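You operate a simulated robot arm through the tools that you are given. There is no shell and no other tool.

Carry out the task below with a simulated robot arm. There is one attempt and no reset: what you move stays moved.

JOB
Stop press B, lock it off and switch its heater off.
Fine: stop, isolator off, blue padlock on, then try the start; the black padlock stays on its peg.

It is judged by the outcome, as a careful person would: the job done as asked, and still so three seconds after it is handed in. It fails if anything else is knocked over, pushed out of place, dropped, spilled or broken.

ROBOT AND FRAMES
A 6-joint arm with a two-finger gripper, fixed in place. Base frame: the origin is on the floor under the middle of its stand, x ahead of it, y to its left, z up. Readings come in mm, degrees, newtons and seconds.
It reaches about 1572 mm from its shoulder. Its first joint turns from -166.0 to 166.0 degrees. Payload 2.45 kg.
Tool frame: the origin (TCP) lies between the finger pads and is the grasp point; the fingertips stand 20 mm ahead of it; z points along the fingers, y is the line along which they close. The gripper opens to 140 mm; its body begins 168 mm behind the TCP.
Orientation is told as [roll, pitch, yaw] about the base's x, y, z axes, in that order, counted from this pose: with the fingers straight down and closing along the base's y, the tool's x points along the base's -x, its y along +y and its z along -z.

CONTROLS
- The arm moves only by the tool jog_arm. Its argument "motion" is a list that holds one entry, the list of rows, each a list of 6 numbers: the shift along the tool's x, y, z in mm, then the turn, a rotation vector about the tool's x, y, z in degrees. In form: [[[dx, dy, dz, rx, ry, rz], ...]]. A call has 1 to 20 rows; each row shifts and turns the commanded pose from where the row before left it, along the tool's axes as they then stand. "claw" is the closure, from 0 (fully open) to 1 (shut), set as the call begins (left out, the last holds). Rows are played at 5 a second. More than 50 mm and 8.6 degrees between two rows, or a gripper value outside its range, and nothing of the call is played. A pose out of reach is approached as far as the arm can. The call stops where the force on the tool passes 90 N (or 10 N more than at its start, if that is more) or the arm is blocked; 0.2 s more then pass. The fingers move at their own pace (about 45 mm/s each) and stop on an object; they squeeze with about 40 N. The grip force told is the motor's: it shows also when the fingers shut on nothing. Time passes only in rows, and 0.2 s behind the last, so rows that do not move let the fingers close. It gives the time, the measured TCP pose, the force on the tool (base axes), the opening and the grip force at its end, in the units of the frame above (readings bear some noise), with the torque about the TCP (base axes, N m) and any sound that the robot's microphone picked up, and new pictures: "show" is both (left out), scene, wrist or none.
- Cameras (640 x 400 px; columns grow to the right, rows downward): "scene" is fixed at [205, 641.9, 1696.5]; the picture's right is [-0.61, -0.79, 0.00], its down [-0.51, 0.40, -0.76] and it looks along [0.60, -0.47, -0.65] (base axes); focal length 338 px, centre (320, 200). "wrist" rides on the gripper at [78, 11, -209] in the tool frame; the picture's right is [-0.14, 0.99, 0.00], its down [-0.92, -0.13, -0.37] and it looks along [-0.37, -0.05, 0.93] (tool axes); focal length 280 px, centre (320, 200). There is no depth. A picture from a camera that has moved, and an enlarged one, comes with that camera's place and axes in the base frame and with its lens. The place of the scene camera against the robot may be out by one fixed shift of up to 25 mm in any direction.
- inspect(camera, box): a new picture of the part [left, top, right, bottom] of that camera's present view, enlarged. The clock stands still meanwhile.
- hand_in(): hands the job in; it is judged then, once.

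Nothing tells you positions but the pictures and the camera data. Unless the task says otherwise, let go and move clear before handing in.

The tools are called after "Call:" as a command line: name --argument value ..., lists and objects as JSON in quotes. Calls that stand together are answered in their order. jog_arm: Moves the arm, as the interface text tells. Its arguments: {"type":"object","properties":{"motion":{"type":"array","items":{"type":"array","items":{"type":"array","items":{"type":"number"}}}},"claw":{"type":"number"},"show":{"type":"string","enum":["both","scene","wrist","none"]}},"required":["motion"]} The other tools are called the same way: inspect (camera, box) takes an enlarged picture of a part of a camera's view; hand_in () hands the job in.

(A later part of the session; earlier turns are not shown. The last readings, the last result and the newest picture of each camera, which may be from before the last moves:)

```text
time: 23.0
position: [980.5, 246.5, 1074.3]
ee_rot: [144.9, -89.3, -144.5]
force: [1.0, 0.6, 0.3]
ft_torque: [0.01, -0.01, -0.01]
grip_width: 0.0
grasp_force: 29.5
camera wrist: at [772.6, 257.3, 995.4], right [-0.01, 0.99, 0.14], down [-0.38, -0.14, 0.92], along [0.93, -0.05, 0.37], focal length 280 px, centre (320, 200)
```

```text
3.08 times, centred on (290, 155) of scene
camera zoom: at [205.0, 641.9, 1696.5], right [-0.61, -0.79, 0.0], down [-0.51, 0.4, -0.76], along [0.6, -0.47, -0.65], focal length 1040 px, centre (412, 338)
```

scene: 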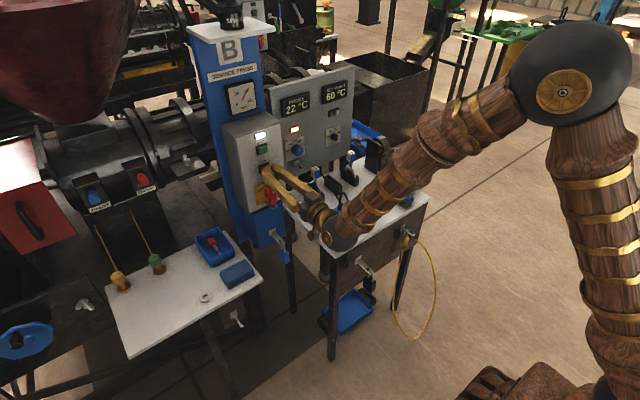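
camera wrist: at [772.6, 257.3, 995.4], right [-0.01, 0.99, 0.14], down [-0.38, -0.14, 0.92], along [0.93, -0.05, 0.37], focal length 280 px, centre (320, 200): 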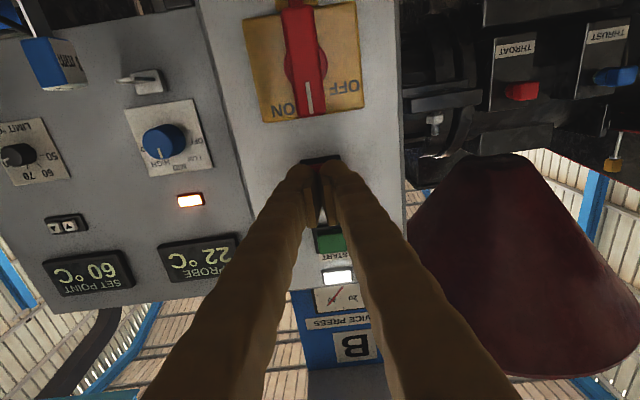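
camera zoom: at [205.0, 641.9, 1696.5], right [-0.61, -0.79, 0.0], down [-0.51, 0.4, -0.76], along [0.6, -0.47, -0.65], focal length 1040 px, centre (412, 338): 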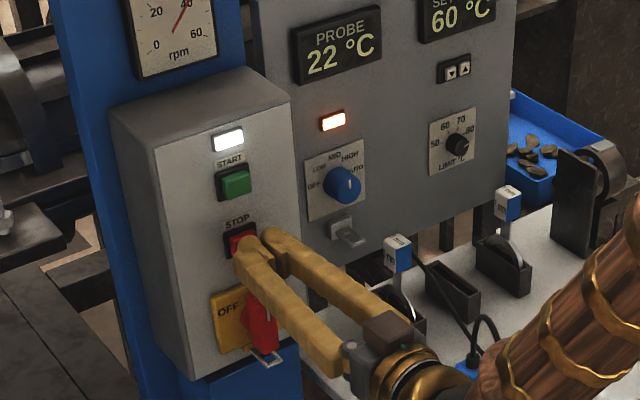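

The fingertips are centred just in front of the STOP button, about 15–20 mm short of it. I'll press forward slowly.

Call:
jog_arm --motion '[[[0, 2, 3, 0, 0, 0], [0, 0, 3, 0, 0, 0], [0, 0, 3, 0, 0, 0], [0, 0, 3, 0, 0, 0], [0, 0, 3, 0, 0, 0], [0, 0, 2, 0, 0, 0]]]' --show "scene"

Call:
inspect --camera "scene" --box '[210, 70, 350, 220]'

```text
time: 24.4
position: [997.0, 250.2, 1075.5]
ee_rot: [145.4, -89.3, -145.0]
force: [-1.4, -0.5, 0.8]
ft_torque: [-0.02, 0.01, -0.05]
grip_width: 6.0
grasp_force: 29.1
heard: click
```

scene: 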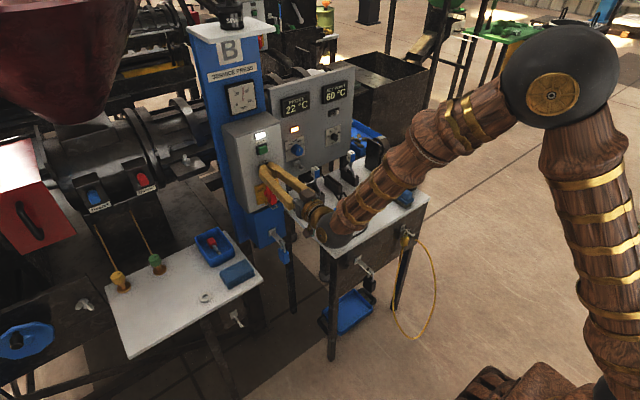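

```text
2.67 times, centred on (280, 145) of scene
camera zoom: at [205.0, 641.9, 1696.5], right [-0.61, -0.79, 0.0], down [-0.51, 0.4, -0.76], along [0.6, -0.47, -0.65], focal length 901 px, centre (427, 347)
```

zoom: 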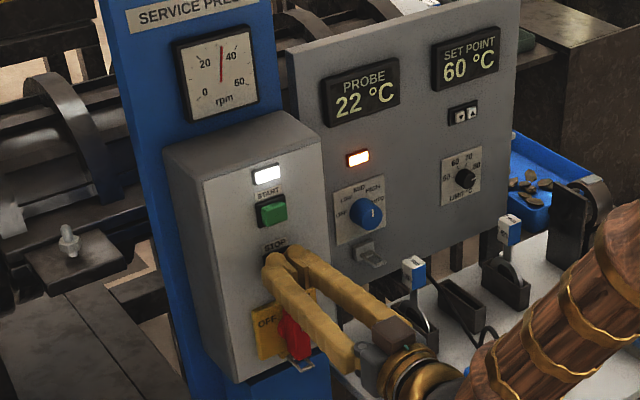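

I heard a click and the rpm needle has begun to fall. I'll back off and confirm the press runs down.

Call:
jog_arm --motion '[[[0, 0, -25, 0, 0, 0], [0, 0, -40, 0, 0, 0], [0, 0, -40, 0, 0, 0], [0, 0, 0, 0, 0, 0], [0, 0, 0, 0, 0, 0], [0, 0, 0, 0, 0, 0], [0, 0, 0, 0, 0, 0], [0, 0, 0, 0, 0, 0]]]'

Call:
inspect --camera "scene" --box '[210, 70, 350, 220]'

Call:
inspect --camera "wrist" --box '[240, 0, 400, 180]'

```text
time: 26.2
position: [891.1, 250.5, 1072.0]
ee_rot: [144.9, -89.3, -144.5]
force: [0.2, 0.1, -1.6]
ft_torque: [-0.01, -0.01, 0.0]
grip_width: 0.2
grasp_force: 29.7
camera wrist: at [684.1, 261.1, 991.2], right [-0.01, 0.99, 0.14], down [-0.38, -0.14, 0.92], along [0.93, -0.05, 0.37], focal length 280 px, centre (320, 200)
```

scene: 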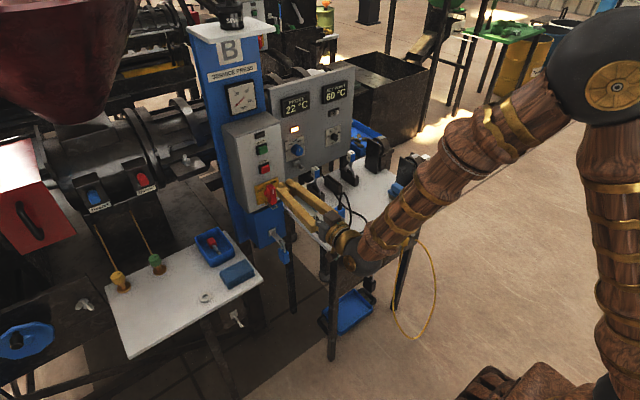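
wrist: 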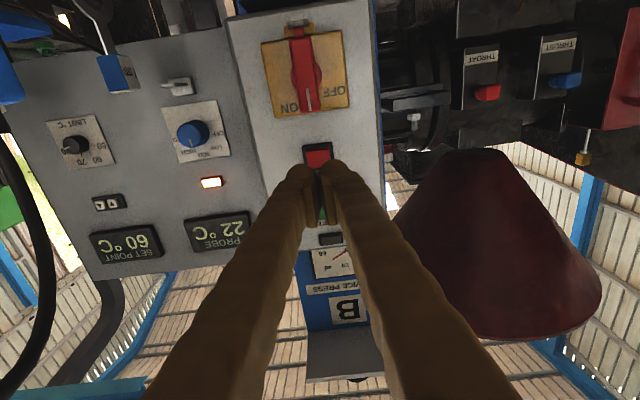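

```text
2.67 times, centred on (280, 145) of scene
camera zoom: at [205.0, 641.9, 1696.5], right [-0.61, -0.79, 0.0], down [-0.51, 0.4, -0.76], along [0.6, -0.47, -0.65], focal length 901 px, centre (427, 347)
```

zoom: 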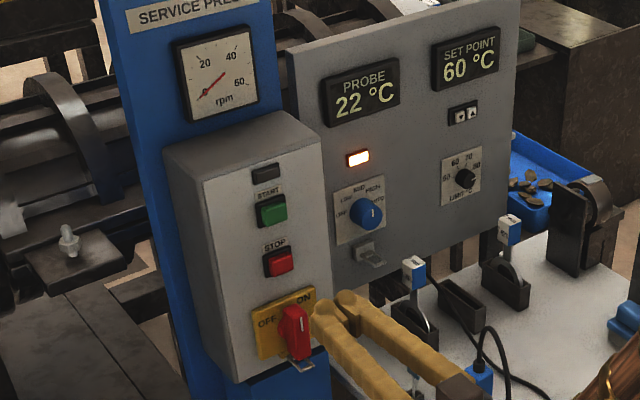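

```text
2.22 times, centred on (320, 90) of wrist
camera zoom: at [684.1, 261.1, 991.2], right [-0.01, 0.99, 0.14], down [-0.38, -0.14, 0.92], along [0.93, -0.05, 0.37], focal length 623 px, centre (320, 444)
```

zoom: 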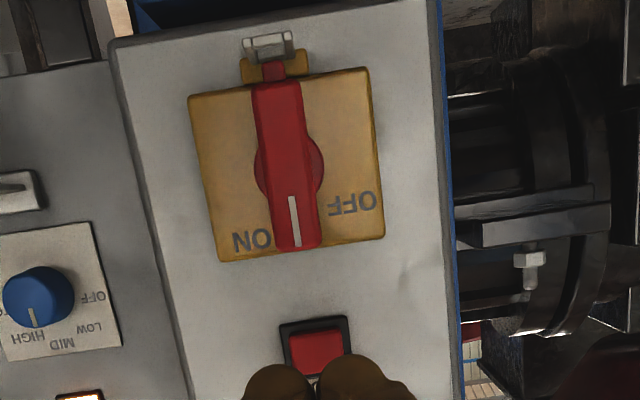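

The rpm gauge reads 0 and the run lamp is off, so the press is stopped. For the isolator, I'll open the fingers to about 60 mm and pitch the tool about 30° down so it stays clear of the cable. Then I'll test half of the turn about the x axis in free space, to be sure the arm can do it.

Call:
jog_arm --motion '[[[23, 0, 2, 0, 7.5, 0], [22.5, 0, 5, 0, 7.5, 0], [21.7, 0, 7.9, 0, 7.5, 0], [20.5, 0, 10.6, 0, 7.5, 0], [0, 0, 0, 0, 0, 0], [0, 0, 0, 4.09, 0, -7.085], [0, 0, 0, 4.09, 0, -7.085], [0, 0, 0, 4.09, 0, -7.085], [0, 0, 0, 4.09, 0, -7.085], [0, 0, 0, 4.09, 0, -7.085]]]' --claw 0.57

```text
time: 28.4
position: [901.3, 248.1, 981.1]
ee_rot: [-60.3, -41.6, 49.1]
force: [0.7, -0.3, -0.9]
ft_torque: [-0.05, 0.05, 0.02]
grip_width: 60.0
grasp_force: 0.1
camera wrist: at [681.4, 280.8, 999.5], right [0.07, 0.83, -0.55], down [0.13, 0.54, 0.83], along [0.99, -0.13, -0.07], focal length 280 px, centre (320, 200)
```

scene: 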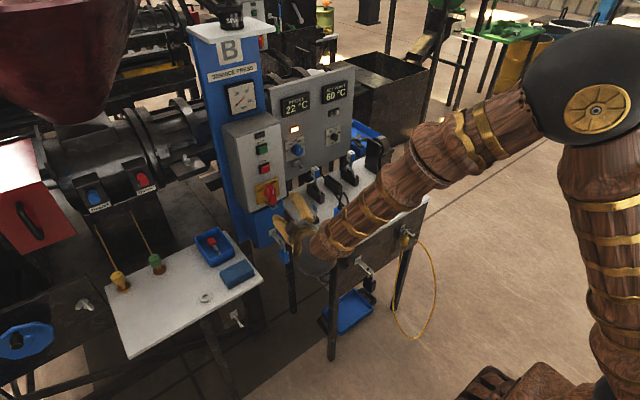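
wrist: 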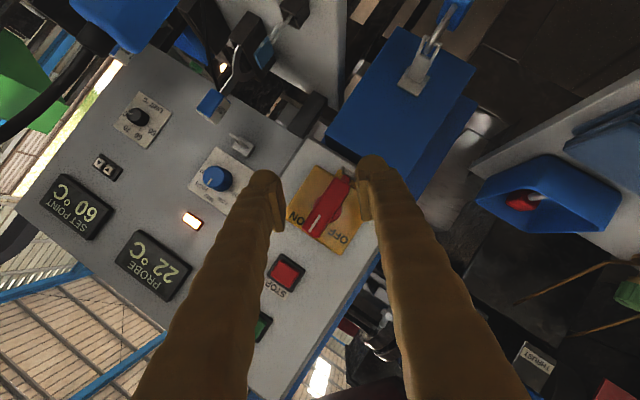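

The first 41° of the turn works cleanly. I'll continue to the full 90° in free space to confirm reach.

Call:
jog_arm --motion '[[[0, 0, 0, 4.09, 0, -7.085], [0, 0, 0, 4.09, 0, -7.085], [0, 0, 0, 4.09, 0, -7.085], [0, 0, 0, 4.09, 0, -7.085], [0, 0, 0, 4.09, 0, -7.085], [0, 0, 0, 4.09, 0, -7.085]]]'

```text
time: 29.8
position: [901.3, 248.9, 982.2]
ee_rot: [-90.2, -0.6, 60.2]
force: [0.1, -0.1, -0.2]
ft_torque: [0.0, 0.02, 0.0]
grip_width: 60.3
grasp_force: 0.1
camera wrist: at [682.1, 284.8, 968.5], right [0.08, 0.13, -0.99], down [0.13, 0.98, 0.14], along [0.99, -0.14, 0.06], focal length 280 px, centre (320, 200)
```

scene: 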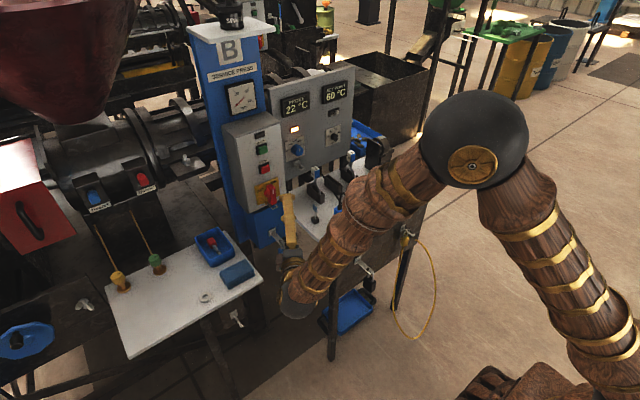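
wrist: 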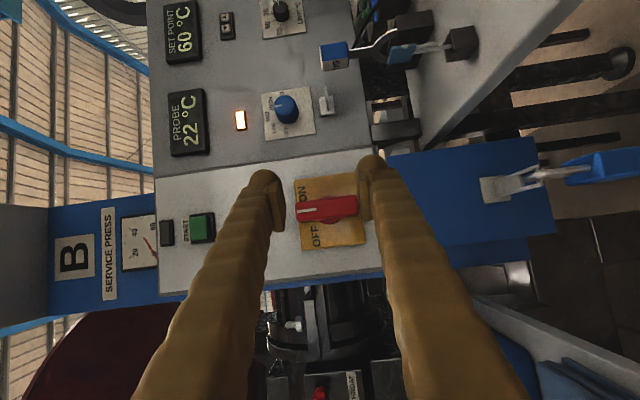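

The full 90° turn is reachable, and this view confirms the handle centre at about (1000, 250.5, 981). I'll rotate back and move the open fingers around the handle.

Call:
jog_arm --motion '[[[0, 0, 0, -4.09, 0, 7.085], [0, 0, 0, -4.09, 0, 7.085], [0, 0, 0, -4.09, 0, 7.085], [0, 0, 0, -4.09, 0, 7.085], [0, 0, 0, -4.09, 0, 7.085], [0, 0, 0, -4.09, 0, 7.085], [0, 0, 0, -4.09, 0, 7.085], [0, 0, 0, -4.09, 0, 7.085], [0, 0, 0, -4.09, 0, 7.085], [0, 0, 0, -4.09, 0, 7.085], [0, 0, 0, -4.09, 0, 7.085], [0, 0, 0, 0, 0, 0], [-14, 0.5, 25, 0, 0, 0], [-15, 0.5, 26, 0, 0, 0]]]'

Call:
inspect --camera "wrist" --box '[240, 60, 400, 240]'

Call:
inspect --camera "scene" --box '[230, 130, 350, 240]'

```text
time: 32.8
position: [959.1, 251.6, 980.8]
ee_rot: [0.9, -60.6, -0.3]
force: [0.0, -0.6, -0.2]
ft_torque: [0.0, 0.05, 0.0]
grip_width: 60.0
grasp_force: 0.0
camera wrist: at [740.3, 261.9, 1014.7], right [0.06, 0.99, 0.13], down [0.13, -0.13, 0.98], along [0.99, -0.04, -0.14], focal length 280 px, centre (320, 200)
```

scene: 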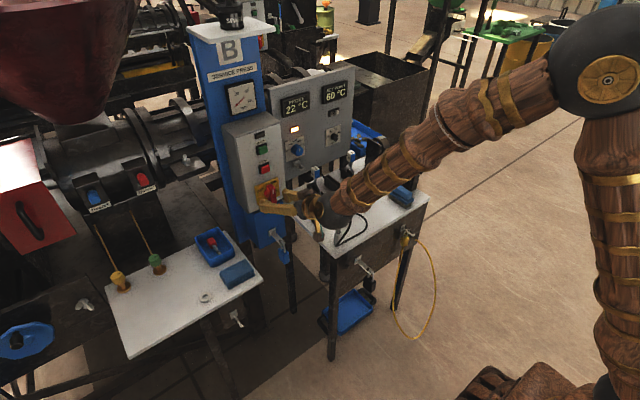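
wrist: 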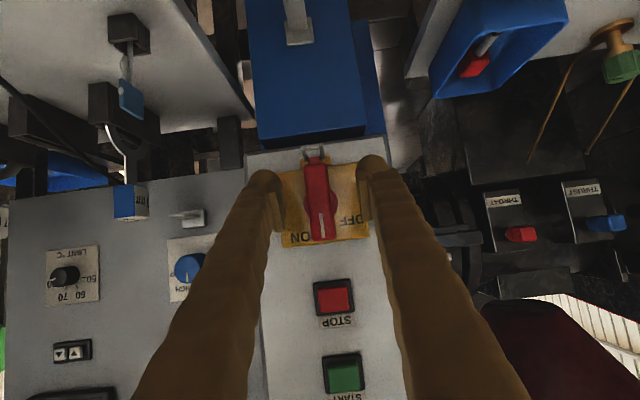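

```text
2.22 times, centred on (320, 150) of wrist
camera zoom: at [740.3, 261.9, 1014.7], right [0.06, 0.99, 0.13], down [0.13, -0.13, 0.98], along [0.99, -0.04, -0.14], focal length 623 px, centre (320, 311)
```

zoom: 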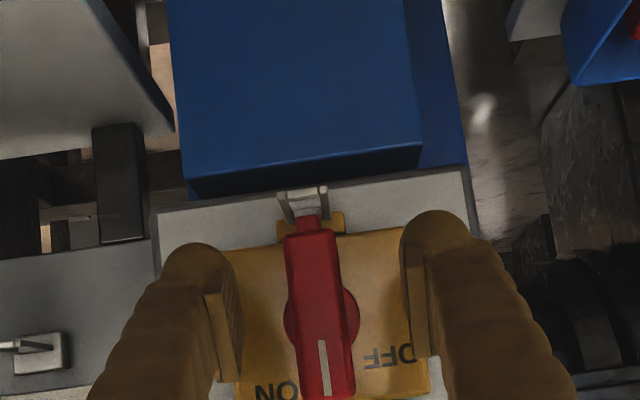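

```text
3.64 times, centred on (290, 185) of scene
camera zoom: at [205.0, 641.9, 1696.5], right [-0.61, -0.79, 0.0], down [-0.51, 0.4, -0.76], along [0.6, -0.47, -0.65], focal length 1228 px, centre (429, 254)
```

zoom: 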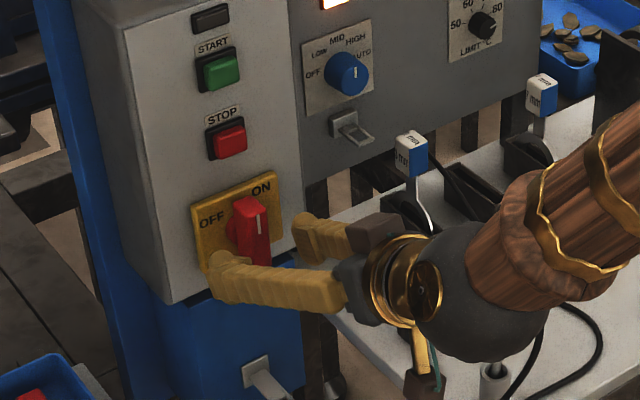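

The fingers straddle the handle evenly. I'll advance in small steps so the pads overlap the handle's depth.

Call:
jog_arm --motion '[[[-2.5, -0.4, 4.33, 0, 0, 0], [-2.5, -0.4, 4.33, 0, 0, 0], [-2.5, 0, 4.33, 0, 0, 0], [-2.5, 0, 4.33, 0, 0, 0], [-2.5, 0, 4.33, 0, 0, 0], [-2, 0, 3.46, 0, 0, 0]]]'

Call:
inspect --camera "wrist" --box '[240, 60, 400, 240]'

Call:
inspect --camera "scene" --box '[240, 165, 310, 225]'

```text
time: 34.2
position: [989.2, 249.7, 981.0]
ee_rot: [0.9, -60.5, -0.4]
force: [-0.2, -0.2, -0.7]
ft_torque: [0.01, 0.0, 0.03]
grip_width: 60.4
grasp_force: 0.0
camera wrist: at [769.4, 259.9, 1015.8], right [0.06, 0.99, 0.13], down [0.13, -0.13, 0.98], along [0.99, -0.04, -0.14], focal length 280 px, centre (320, 200)
```

scene: 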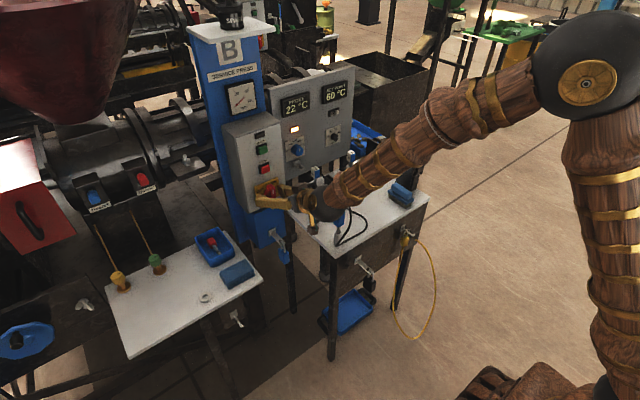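
wrist: 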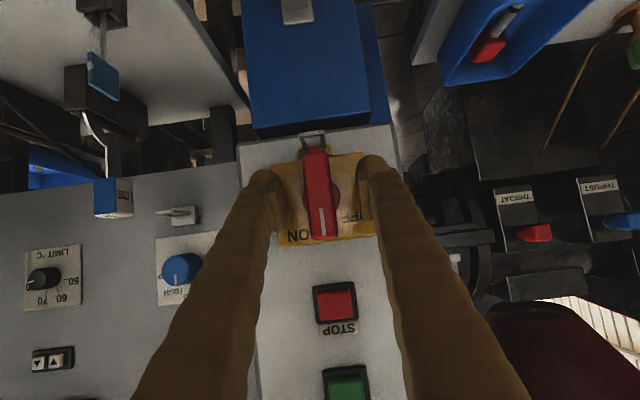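

```text
2.22 times, centred on (320, 150) of wrist
camera zoom: at [769.4, 259.9, 1015.8], right [0.06, 0.99, 0.13], down [0.13, -0.13, 0.98], along [0.99, -0.04, -0.14], focal length 623 px, centre (320, 311)
```

zoom: 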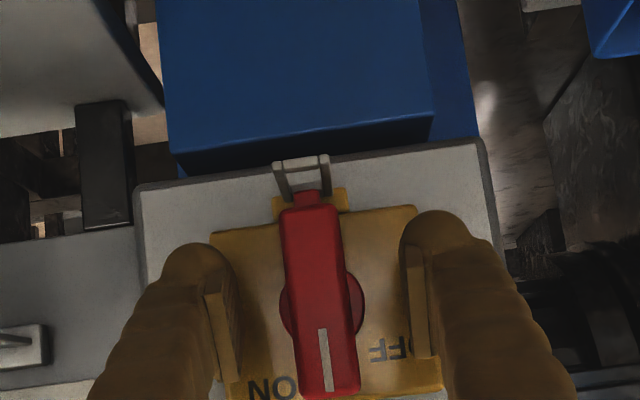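

```text
6.67 times, centred on (275, 195) of scene
camera zoom: at [205.0, 641.9, 1696.5], right [-0.61, -0.79, 0.0], down [-0.51, 0.4, -0.76], along [0.6, -0.47, -0.65], focal length 2252 px, centre (620, 233)
```

zoom: 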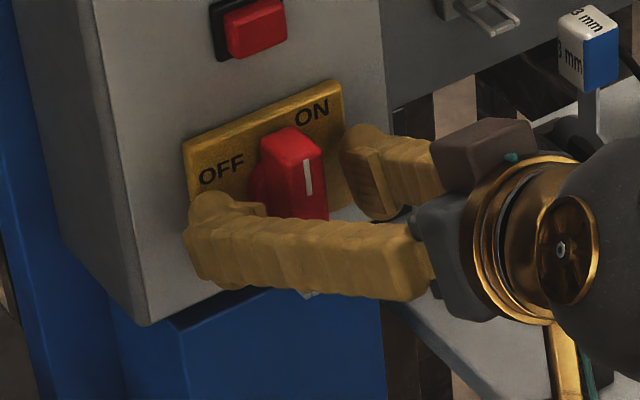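

The fingertips sit close to the plate with the handle between the pads. I'll close on it.

Call:
jog_arm --motion '[[[0, 0, 0, 0, 0, 0], [0, 0, 0, 0, 0, 0], [0, 0, 0, 0, 0, 0], [0, 0, 0, 0, 0, 0], [0, 0, 0, 0, 0, 0]]]' --claw 1 --show "wrist"

Call:
inspect --camera "wrist" --box '[240, 60, 400, 240]'

```text
time: 35.4
position: [989.6, 250.4, 981.9]
ee_rot: [0.8, -60.6, -0.4]
force: [-8.8, -14.1, 3.1]
ft_torque: [-0.03, -0.06, -0.28]
grip_width: 28.4
grasp_force: 44.7
camera wrist: at [769.1, 259.5, 1016.0], right [0.06, 0.99, 0.13], down [0.13, -0.13, 0.98], along [0.99, -0.04, -0.14], focal length 280 px, centre (320, 200)
```

wrist: 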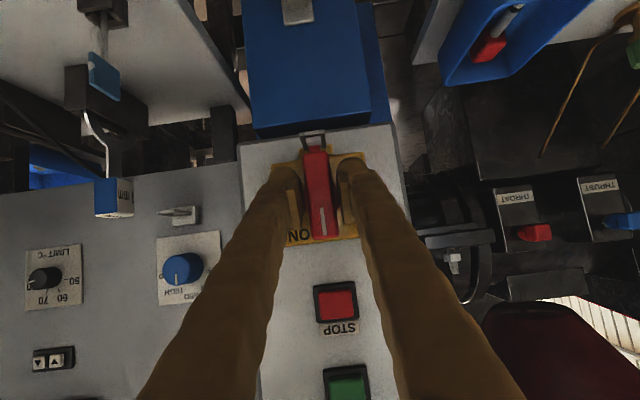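

```text
2.22 times, centred on (320, 150) of wrist
camera zoom: at [769.1, 259.5, 1016.0], right [0.06, 0.99, 0.13], down [0.13, -0.13, 0.98], along [0.99, -0.04, -0.14], focal length 623 px, centre (320, 311)
```

zoom: 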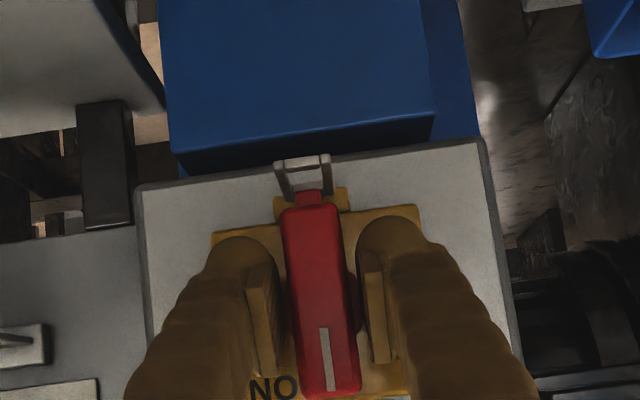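

The pads closed on the round boss (28 mm) rather than the handle bar. I'll open, back off about 9 mm and regrip on the bar itself.

Call:
jog_arm --motion '[[[0, 0, 0, 0, 0, 0], [0, 0, 0, 0, 0, 0], [4.5, 0, -7.8, 0, 0, 0], [0, 0, 0, 0, 0, 0]]]' --claw 0.68 --show "none"

Call:
jog_arm --motion '[[[0, 0, 0, 0, 0, 0], [0, 0, 0, 0, 0, 0], [0, 0, 0, 0, 0, 0], [0, 0, 0, 0, 0, 0], [0, 0, 0, 0, 0, 0]]]' --claw 1 --show "wrist"

Call:
inspect --camera "wrist" --box '[240, 60, 400, 240]'

```text
time: 36.4
position: [979.0, 251.0, 980.0]
ee_rot: [0.8, -60.6, -0.3]
force: [0.0, -0.4, -0.3]
ft_torque: [-0.02, 0.06, 0.0]
grip_width: 44.7
grasp_force: 0.1
```

```text
time: 37.6
position: [980.7, 249.9, 979.3]
ee_rot: [0.7, -60.5, -0.4]
force: [-4.2, -23.2, -0.9]
ft_torque: [-0.13, -0.03, -0.21]
grip_width: 21.1
grasp_force: 45.3
camera wrist: at [760.1, 259.8, 1014.8], right [0.06, 0.99, 0.13], down [0.13, -0.13, 0.98], along [0.99, -0.04, -0.14], focal length 280 px, centre (320, 200)
```

wrist: 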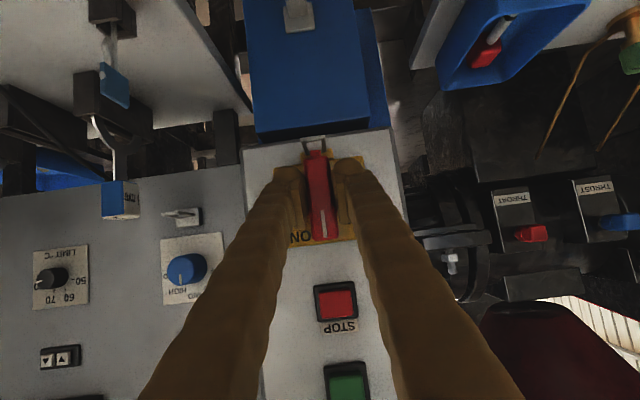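

```text
2.22 times, centred on (320, 150) of wrist
camera zoom: at [760.1, 259.8, 1014.8], right [0.06, 0.99, 0.13], down [0.13, -0.13, 0.98], along [0.99, -0.04, -0.14], focal length 623 px, centre (320, 311)
```

zoom: 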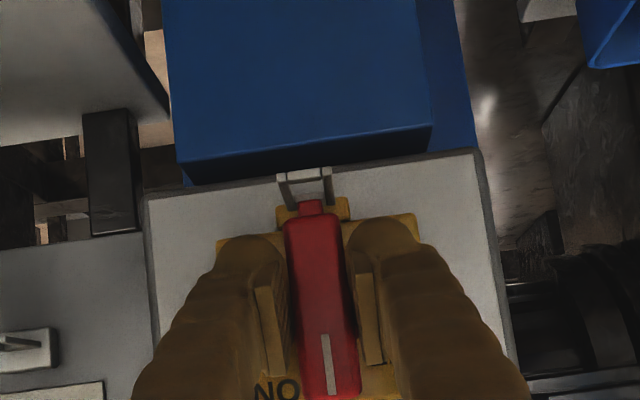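

The bar is gripped at 21 mm. Now I'll turn it anticlockwise (towards OFF) about the x axis, beginning with half of the turn.

Call:
jog_arm --motion '[[[0, -0.7, 0, 0, 0, 0], [0, 0, 0, 4.09, 0, -7.085], [0, 0, 0, 4.09, 0, -7.085], [0, 0, 0, 4.09, 0, -7.085], [0, 0, 0, 4.09, 0, -7.085], [0, 0, 0, 4.09, 0, -7.085], [0, 0, 0, 4.09, 0, -7.085]]]'

Call:
inspect --camera "wrist" --box '[240, 100, 400, 260]'

```text
time: 39.2
position: [980.6, 250.6, 980.8]
ee_rot: [-66.8, -35.1, 53.0]
force: [-13.1, -12.3, -29.9]
ft_torque: [0.01, 0.36, -0.24]
grip_width: 21.2
grasp_force: 44.8
camera wrist: at [760.1, 284.1, 994.4], right [0.07, 0.74, -0.67], down [0.13, 0.65, 0.74], along [0.99, -0.14, -0.05], focal length 280 px, centre (320, 200)
```

scene: 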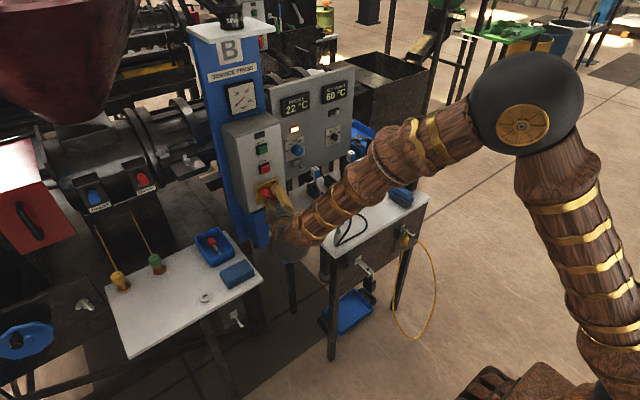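
wrist: 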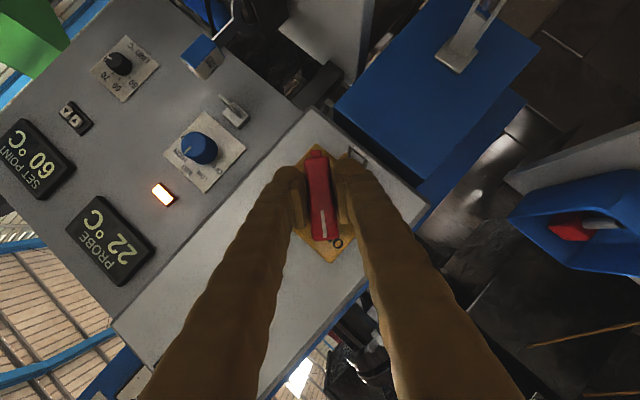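

```text
2.50 times, centred on (320, 180) of wrist
camera zoom: at [760.1, 284.1, 994.4], right [0.07, 0.74, -0.67], down [0.13, 0.65, 0.74], along [0.99, -0.14, -0.05], focal length 701 px, centre (320, 250)
```

zoom: 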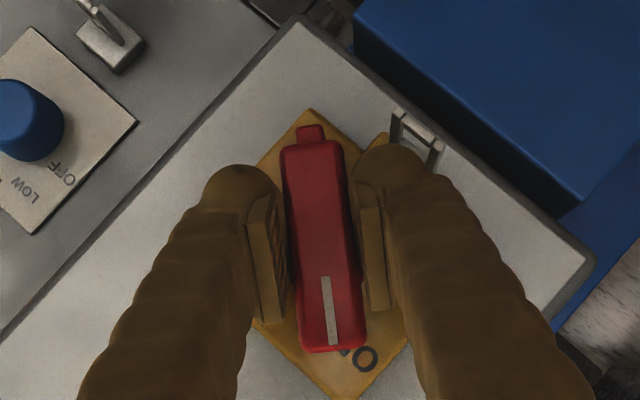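

The handle is turning with the gripper. I'll complete the rest of the 90°.

Call:
jog_arm --motion '[[[0, 0, 0, 4.09, 0, -7.085], [0, 0, 0, 4.09, 0, -7.085], [0, 0, 0, 4.09, 0, -7.085], [0, 0, 0, 4.09, 0, -7.085], [0, 0, 0, 4.09, 0, -7.085], [0, 0, 0, 0, 0, 0]]]'

Call:
inspect --camera "wrist" --box '[240, 100, 400, 260]'

Call:
inspect --camera "scene" --box '[240, 165, 310, 225]'

```text
time: 40.6
position: [979.6, 251.3, 979.8]
ee_rot: [-90.3, -0.5, 60.4]
force: [-27.6, 9.9, -50.1]
ft_torque: [0.01, 0.71, -0.09]
grip_width: 21.2
grasp_force: 45.5
camera wrist: at [760.3, 286.0, 967.6], right [0.08, 0.13, -0.99], down [0.13, 0.98, 0.14], along [0.99, -0.14, 0.06], focal length 280 px, centre (320, 200)
```

scene: 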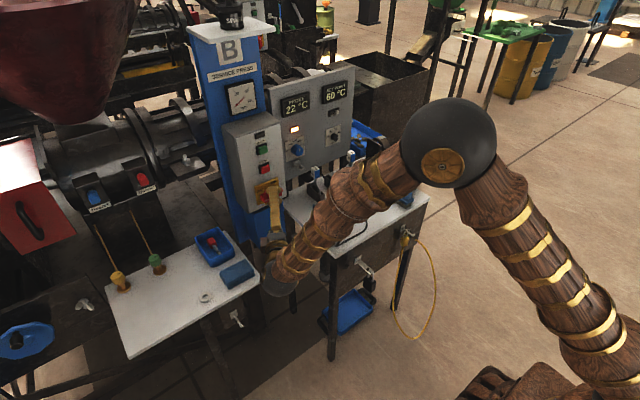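
wrist: 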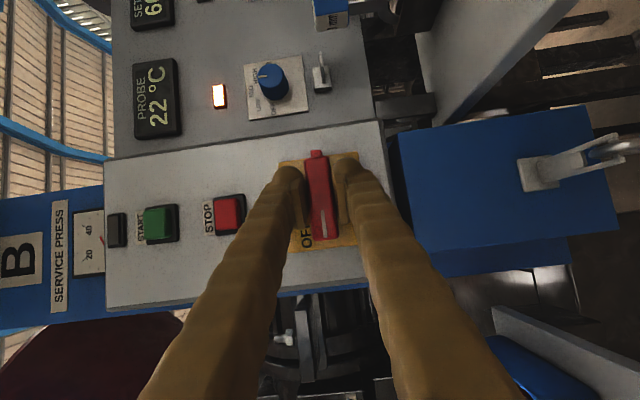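

```text
2.50 times, centred on (320, 180) of wrist
camera zoom: at [760.3, 286.0, 967.6], right [0.08, 0.13, -0.99], down [0.13, 0.98, 0.14], along [0.99, -0.14, 0.06], focal length 701 px, centre (320, 250)
```

zoom: 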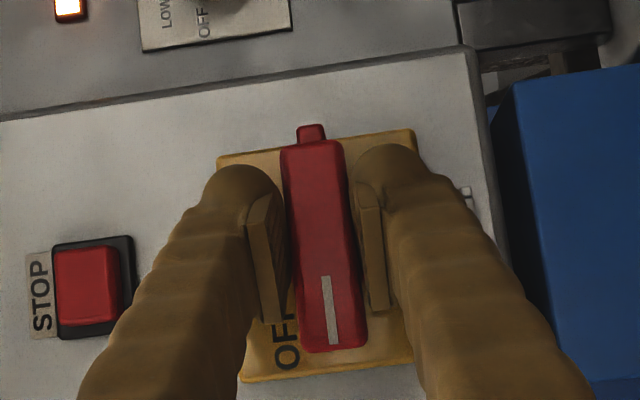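

```text
6.67 times, centred on (275, 195) of scene
camera zoom: at [205.0, 641.9, 1696.5], right [-0.61, -0.79, 0.0], down [-0.51, 0.4, -0.76], along [0.6, -0.47, -0.65], focal length 2252 px, centre (620, 233)
```

zoom: 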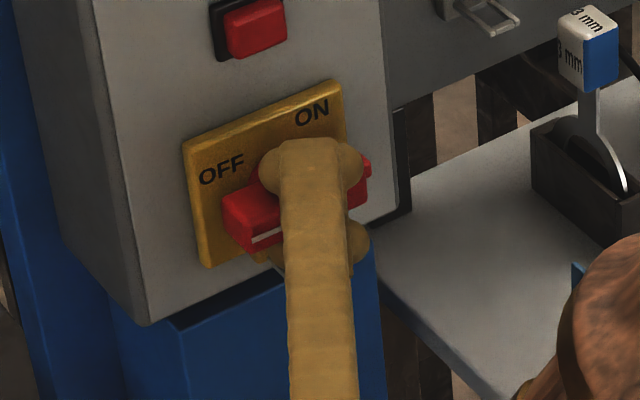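

The handle now lies along the OFF direction. I'll nudge a few degrees further to feel for the end stop.

Call:
jog_arm --motion '[[[0, 0, 0, 1.0, 0, -1.73], [0, 0, 0, 1.0, 0, -1.73], [0, 0, 0, 0, 0, 0]]]' --show "none"

Call:
inspect --camera "wrist" --box '[240, 100, 400, 260]'

```text
time: 41.4
position: [980.0, 250.7, 980.0]
ee_rot: [-92.2, 2.8, 60.3]
force: [-35.9, 12.5, -60.9]
ft_torque: [1.28, 0.35, -0.44]
grip_width: 21.9
grasp_force: 45.1
```

```text
2.50 times, centred on (320, 180) of wrist
camera zoom: at [760.6, 285.8, 964.9], right [0.08, 0.06, -1.0], down [0.13, 0.99, 0.07], along [0.99, -0.14, 0.07], focal length 701 px, centre (320, 250)
```

zoom: 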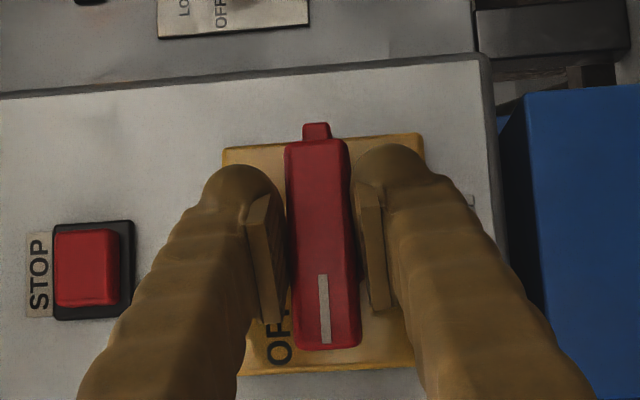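

Torque rose sharply, so the handle is hard against its OFF stop. I'll ease back, let go and retreat, then look at the lock loop and padlock from here.

Call:
jog_arm --motion '[[[0, 0, 0, -1.0, 0, 1.73], [0, 0, 0, -1.0, 0, 1.73]]]' --show "none"

Call:
jog_arm --motion '[[[0, 0, 0, 0, 0, 0], [0, 0, 0, 0, 0, 0], [0, 0, 0, 0, 0, 0], [10, 0, -17.3, 0, 0, 0], [15, 0, -26, 0, 0, 0], [20, 0, -34.6, 0, 0, 0]]]' --claw 0.6

Call:
inspect --camera "wrist" --box '[280, 140, 400, 260]'

Call:
inspect --camera "wrist" --box '[470, 120, 640, 240]'

Call:
inspect --camera "scene" --box '[240, 165, 310, 225]'

```text
time: 42.0
position: [979.4, 250.1, 979.8]
ee_rot: [-90.1, -0.6, 60.6]
force: [-22.1, 14.8, -63.9]
ft_torque: [0.02, 0.93, 0.29]
grip_width: 21.3
grasp_force: 45.0
```

```text
time: 43.4
position: [890.0, 248.1, 979.8]
ee_rot: [-90.4, -0.7, 60.3]
force: [0.0, 0.2, 0.2]
ft_torque: [0.01, -0.01, -0.04]
grip_width: 55.9
grasp_force: 0.0
camera wrist: at [670.1, 284.5, 966.8], right [0.08, 0.13, -0.99], down [0.13, 0.98, 0.14], along [0.99, -0.14, 0.06], focal length 280 px, centre (320, 200)
```

scene: 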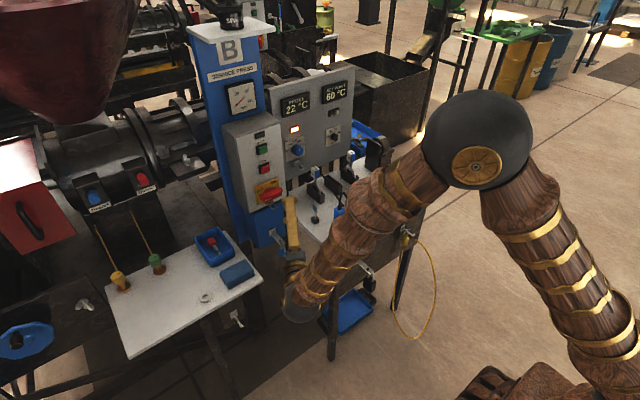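
wrist: 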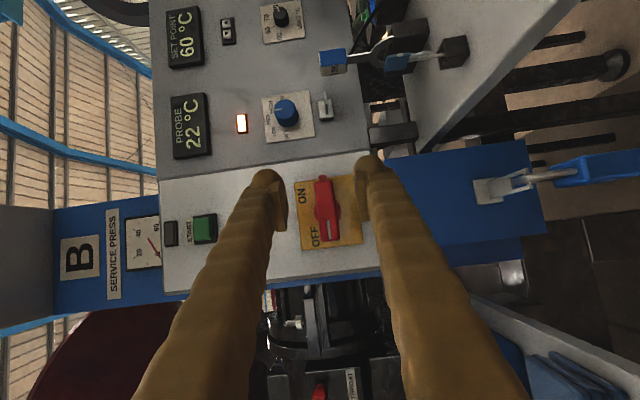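

```text
3.33 times, centred on (340, 200) of wrist
camera zoom: at [670.1, 284.5, 966.8], right [0.08, 0.13, -0.99], down [0.13, 0.98, 0.14], along [0.99, -0.14, 0.06], focal length 935 px, centre (253, 200)
```

zoom: 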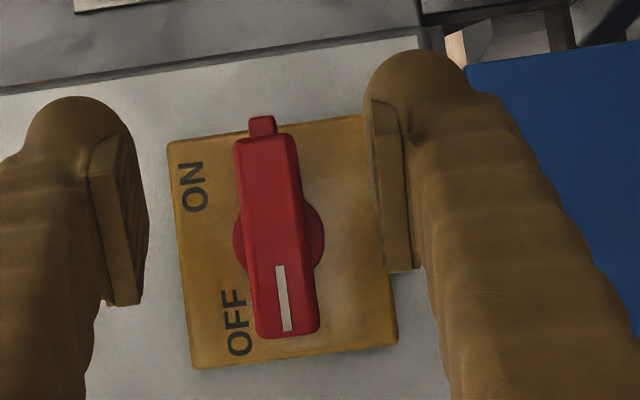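

```text
3.33 times, centred on (555, 180) of wrist
camera zoom: at [670.1, 284.5, 966.8], right [0.08, 0.13, -0.99], down [0.13, 0.98, 0.14], along [0.99, -0.14, 0.06], focal length 935 px, centre (-463, 267)
```

zoom: 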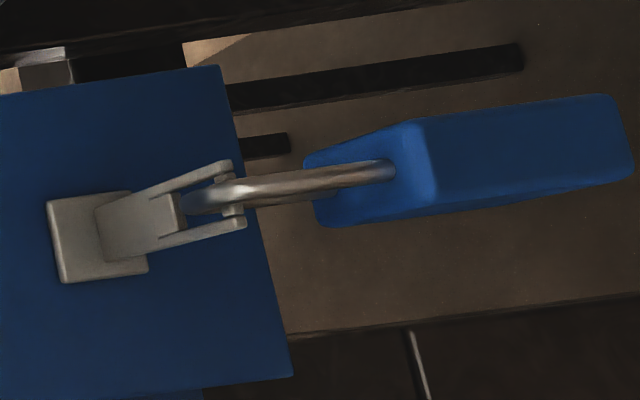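

```text
6.67 times, centred on (275, 195) of scene
camera zoom: at [205.0, 641.9, 1696.5], right [-0.61, -0.79, 0.0], down [-0.51, 0.4, -0.76], along [0.6, -0.47, -0.65], focal length 2252 px, centre (620, 233)
```

zoom: 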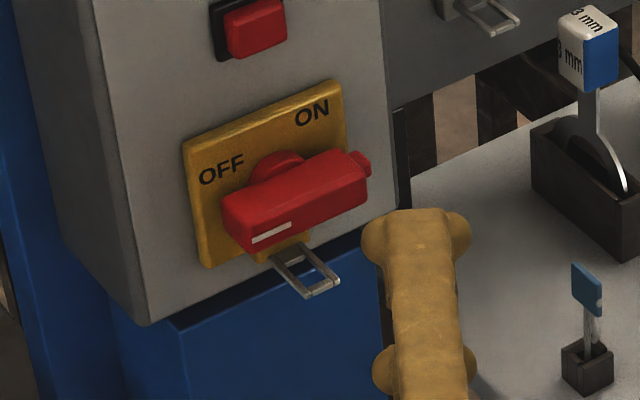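

The isolator is at OFF and its lock loop is now fully clear. I'll rotate back to the upright grip orientation and take views from two heights to measure the loop and the padlock accurately.

Call:
jog_arm --motion '[[[0, 0, 0, -4.09, 0, 7.085], [0, 0, 0, -4.09, 0, 7.085], [0, 0, 0, -4.09, 0, 7.085], [0, 0, 0, -4.09, 0, 7.085], [0, 0, 0, -4.09, 0, 7.085], [0, 0, 0, -4.09, 0, 7.085], [0, 0, 0, -4.09, 0, 7.085], [0, 0, 0, -4.09, 0, 7.085], [0, 0, 0, -4.09, 0, 7.085], [0, 0, 0, -4.09, 0, 7.085], [0, 0, 0, -4.09, 0, 7.085], [0, 0, 0, 0, 0, 0]]]' --claw 0.4 --show "wrist"

Call:
inspect --camera "wrist" --box '[280, 100, 360, 200]'

Call:
inspect --camera "wrist" --box '[260, 0, 360, 110]'

```text
time: 46.0
position: [890.6, 249.4, 979.7]
ee_rot: [0.9, -60.6, -0.4]
force: [-0.1, 0.1, -0.3]
ft_torque: [0.01, 0.0, 0.03]
grip_width: 84.0
grasp_force: 0.0
camera wrist: at [669.5, 258.4, 1014.9], right [0.06, 0.99, 0.13], down [0.13, -0.13, 0.98], along [0.99, -0.04, -0.14], focal length 280 px, centre (320, 200)
```

wrist: 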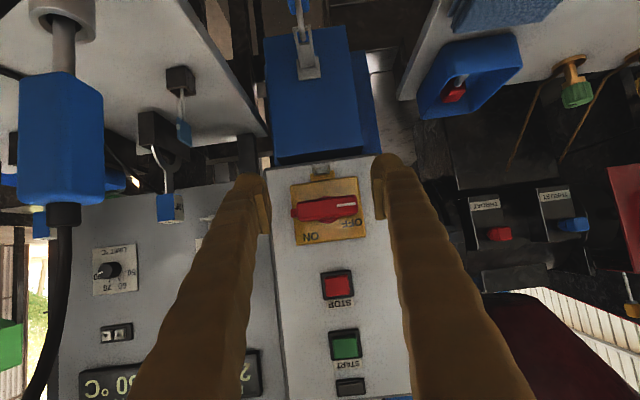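

```text
4.00 times, centred on (320, 150) of wrist
camera zoom: at [669.5, 258.4, 1014.9], right [0.06, 0.99, 0.13], down [0.13, -0.13, 0.98], along [0.99, -0.04, -0.14], focal length 1122 px, centre (320, 400)
```

zoom: 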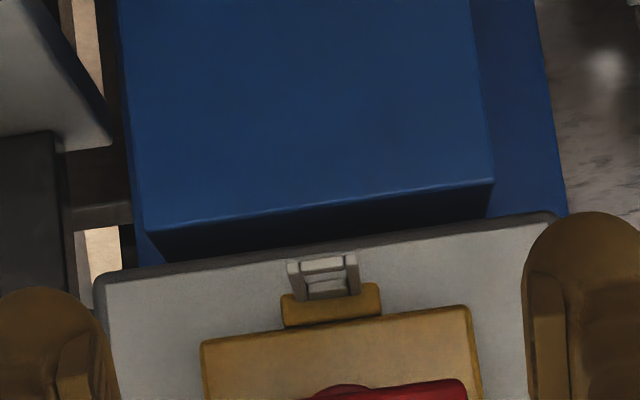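

```text
3.64 times, centred on (310, 55) of wrist
camera zoom: at [669.5, 258.4, 1014.9], right [0.06, 0.99, 0.13], down [0.13, -0.13, 0.98], along [0.99, -0.04, -0.14], focal length 1020 px, centre (356, 727)
```

zoom: 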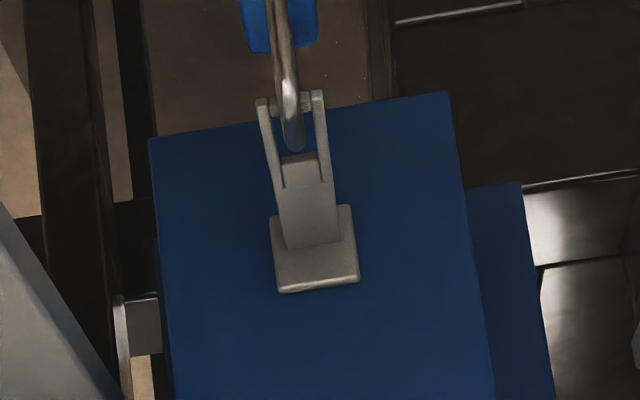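

I have the first measuring view. I'll drop 150 mm straight down, clear of both tables and short of the padlock, for the second.

Call:
jog_arm --motion '[[[32.7, 0, 18.4, 0, 0, 0], [32.7, 0, 18.4, 0, 0, 0], [32.7, 0, 18.4, 0, 0, 0], [32.7, 0, 18.4, 0, 0, 0], [0, 0, 0, 0, 0, 0]]]'

Call:
inspect --camera "wrist" --box '[280, 200, 360, 280]'

Call:
inspect --camera "wrist" --box '[260, 20, 360, 150]'

Call:
inspect --camera "scene" --box '[250, 200, 360, 290]'

```text
time: 47.2
position: [890.6, 247.2, 830.0]
ee_rot: [0.8, -60.7, -0.3]
force: [0.4, -0.6, 0.2]
ft_torque: [0.03, 0.02, 0.02]
grip_width: 83.8
grasp_force: 0.1
camera wrist: at [670.4, 257.9, 865.1], right [0.06, 0.99, 0.13], down [0.13, -0.13, 0.98], along [0.99, -0.04, -0.14], focal length 280 px, centre (320, 200)
```

scene: 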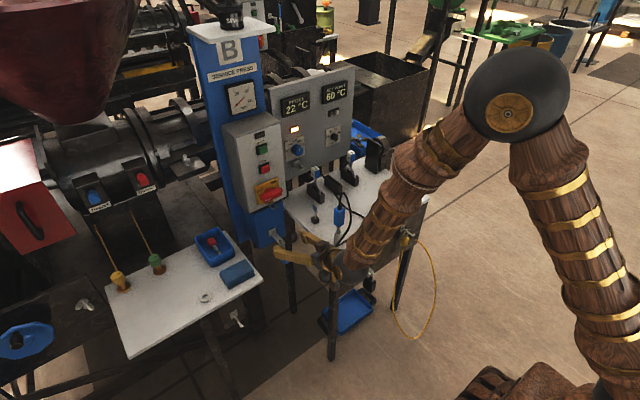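
wrist: 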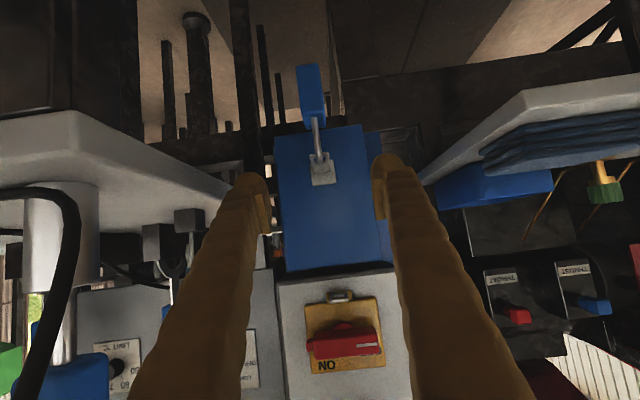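

```text
5.00 times, centred on (320, 240) of wrist
camera zoom: at [670.4, 257.9, 865.1], right [0.06, 0.99, 0.13], down [0.13, -0.13, 0.98], along [0.99, -0.04, -0.14], focal length 1402 px, centre (320, 0)
```

zoom: 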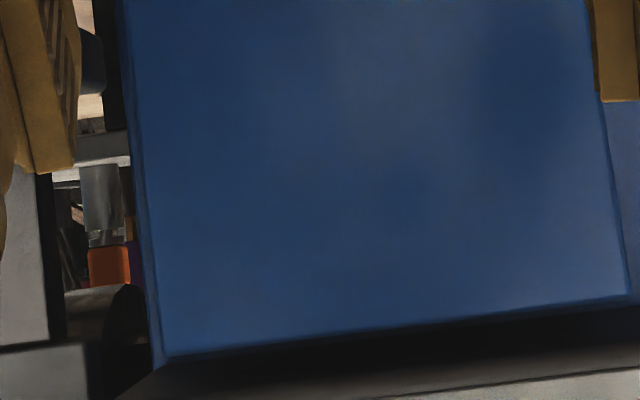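

```text
3.08 times, centred on (310, 85) of wrist
camera zoom: at [670.4, 257.9, 865.1], right [0.06, 0.99, 0.13], down [0.13, -0.13, 0.98], along [0.99, -0.04, -0.14], focal length 863 px, centre (351, 554)
```

zoom: 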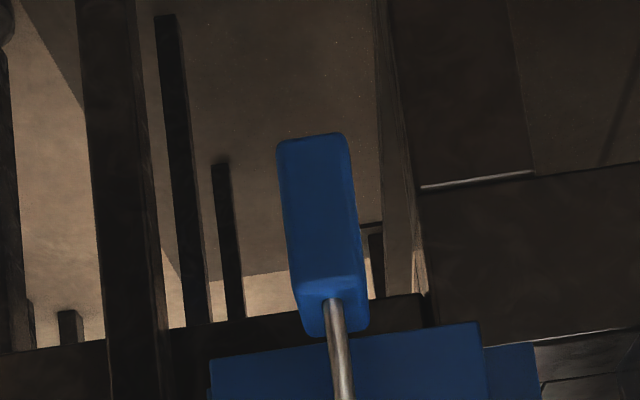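

```text
4.44 times, centred on (305, 245) of scene
camera zoom: at [205.0, 641.9, 1696.5], right [-0.61, -0.79, 0.0], down [-0.51, 0.4, -0.76], along [0.6, -0.47, -0.65], focal length 1502 px, centre (387, 0)
```

zoom: 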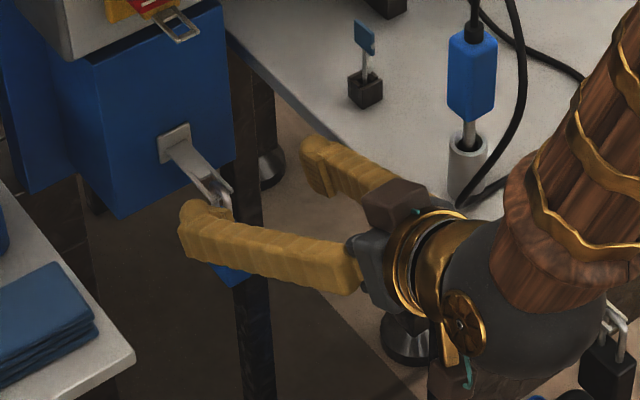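

I need two tighter crops from this lower view: the isolator loop, and the padlock's shackle on its bracket.

Call:
inspect --camera "wrist" --box '[310, 270, 370, 330]'

Call:
inspect --camera "wrist" --box '[290, 50, 350, 200]'

Call:
inspect --camera "wrist" --box '[300, 110, 345, 190]'

```text
6.67 times, centred on (340, 300) of wrist
camera zoom: at [670.4, 257.9, 865.1], right [0.06, 0.99, 0.13], down [0.13, -0.13, 0.98], along [0.99, -0.04, -0.14], focal length 1869 px, centre (187, -467)
```

zoom: 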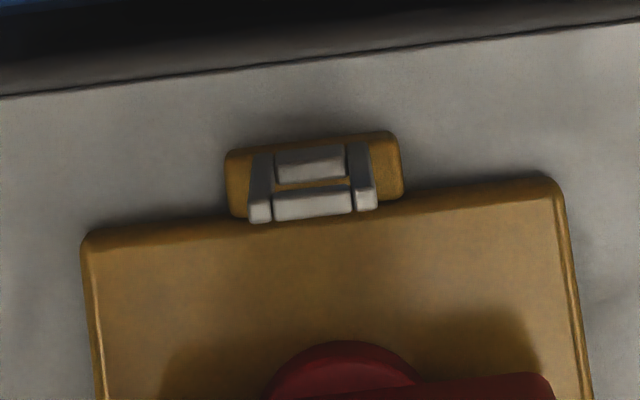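

```text
2.67 times, centred on (320, 125) of wrist
camera zoom: at [670.4, 257.9, 865.1], right [0.06, 0.99, 0.13], down [0.13, -0.13, 0.98], along [0.99, -0.04, -0.14], focal length 748 px, centre (320, 400)
```

zoom: 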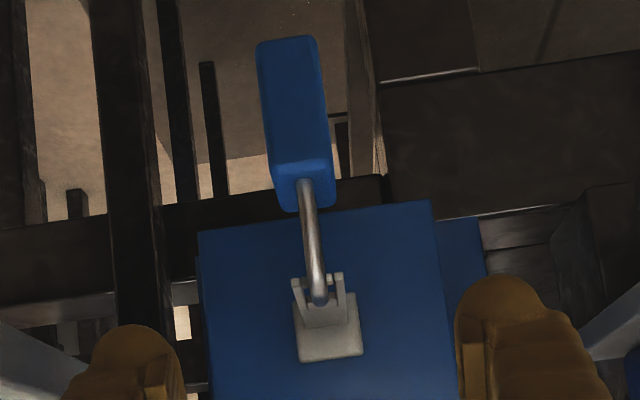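

```text
5.00 times, centred on (322, 150) of wrist
camera zoom: at [670.4, 257.9, 865.1], right [0.06, 0.99, 0.13], down [0.13, -0.13, 0.98], along [0.99, -0.04, -0.14], focal length 1402 px, centre (308, 450)
```

zoom: 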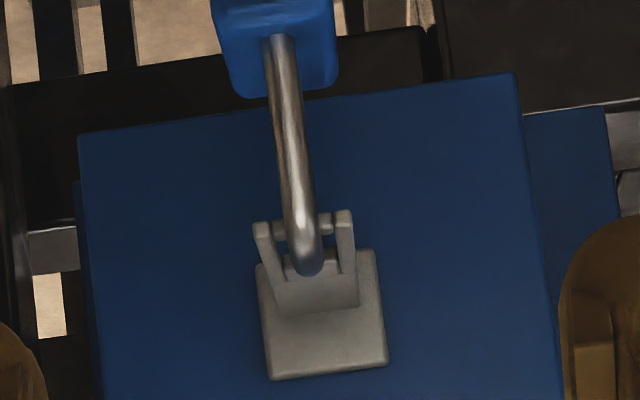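

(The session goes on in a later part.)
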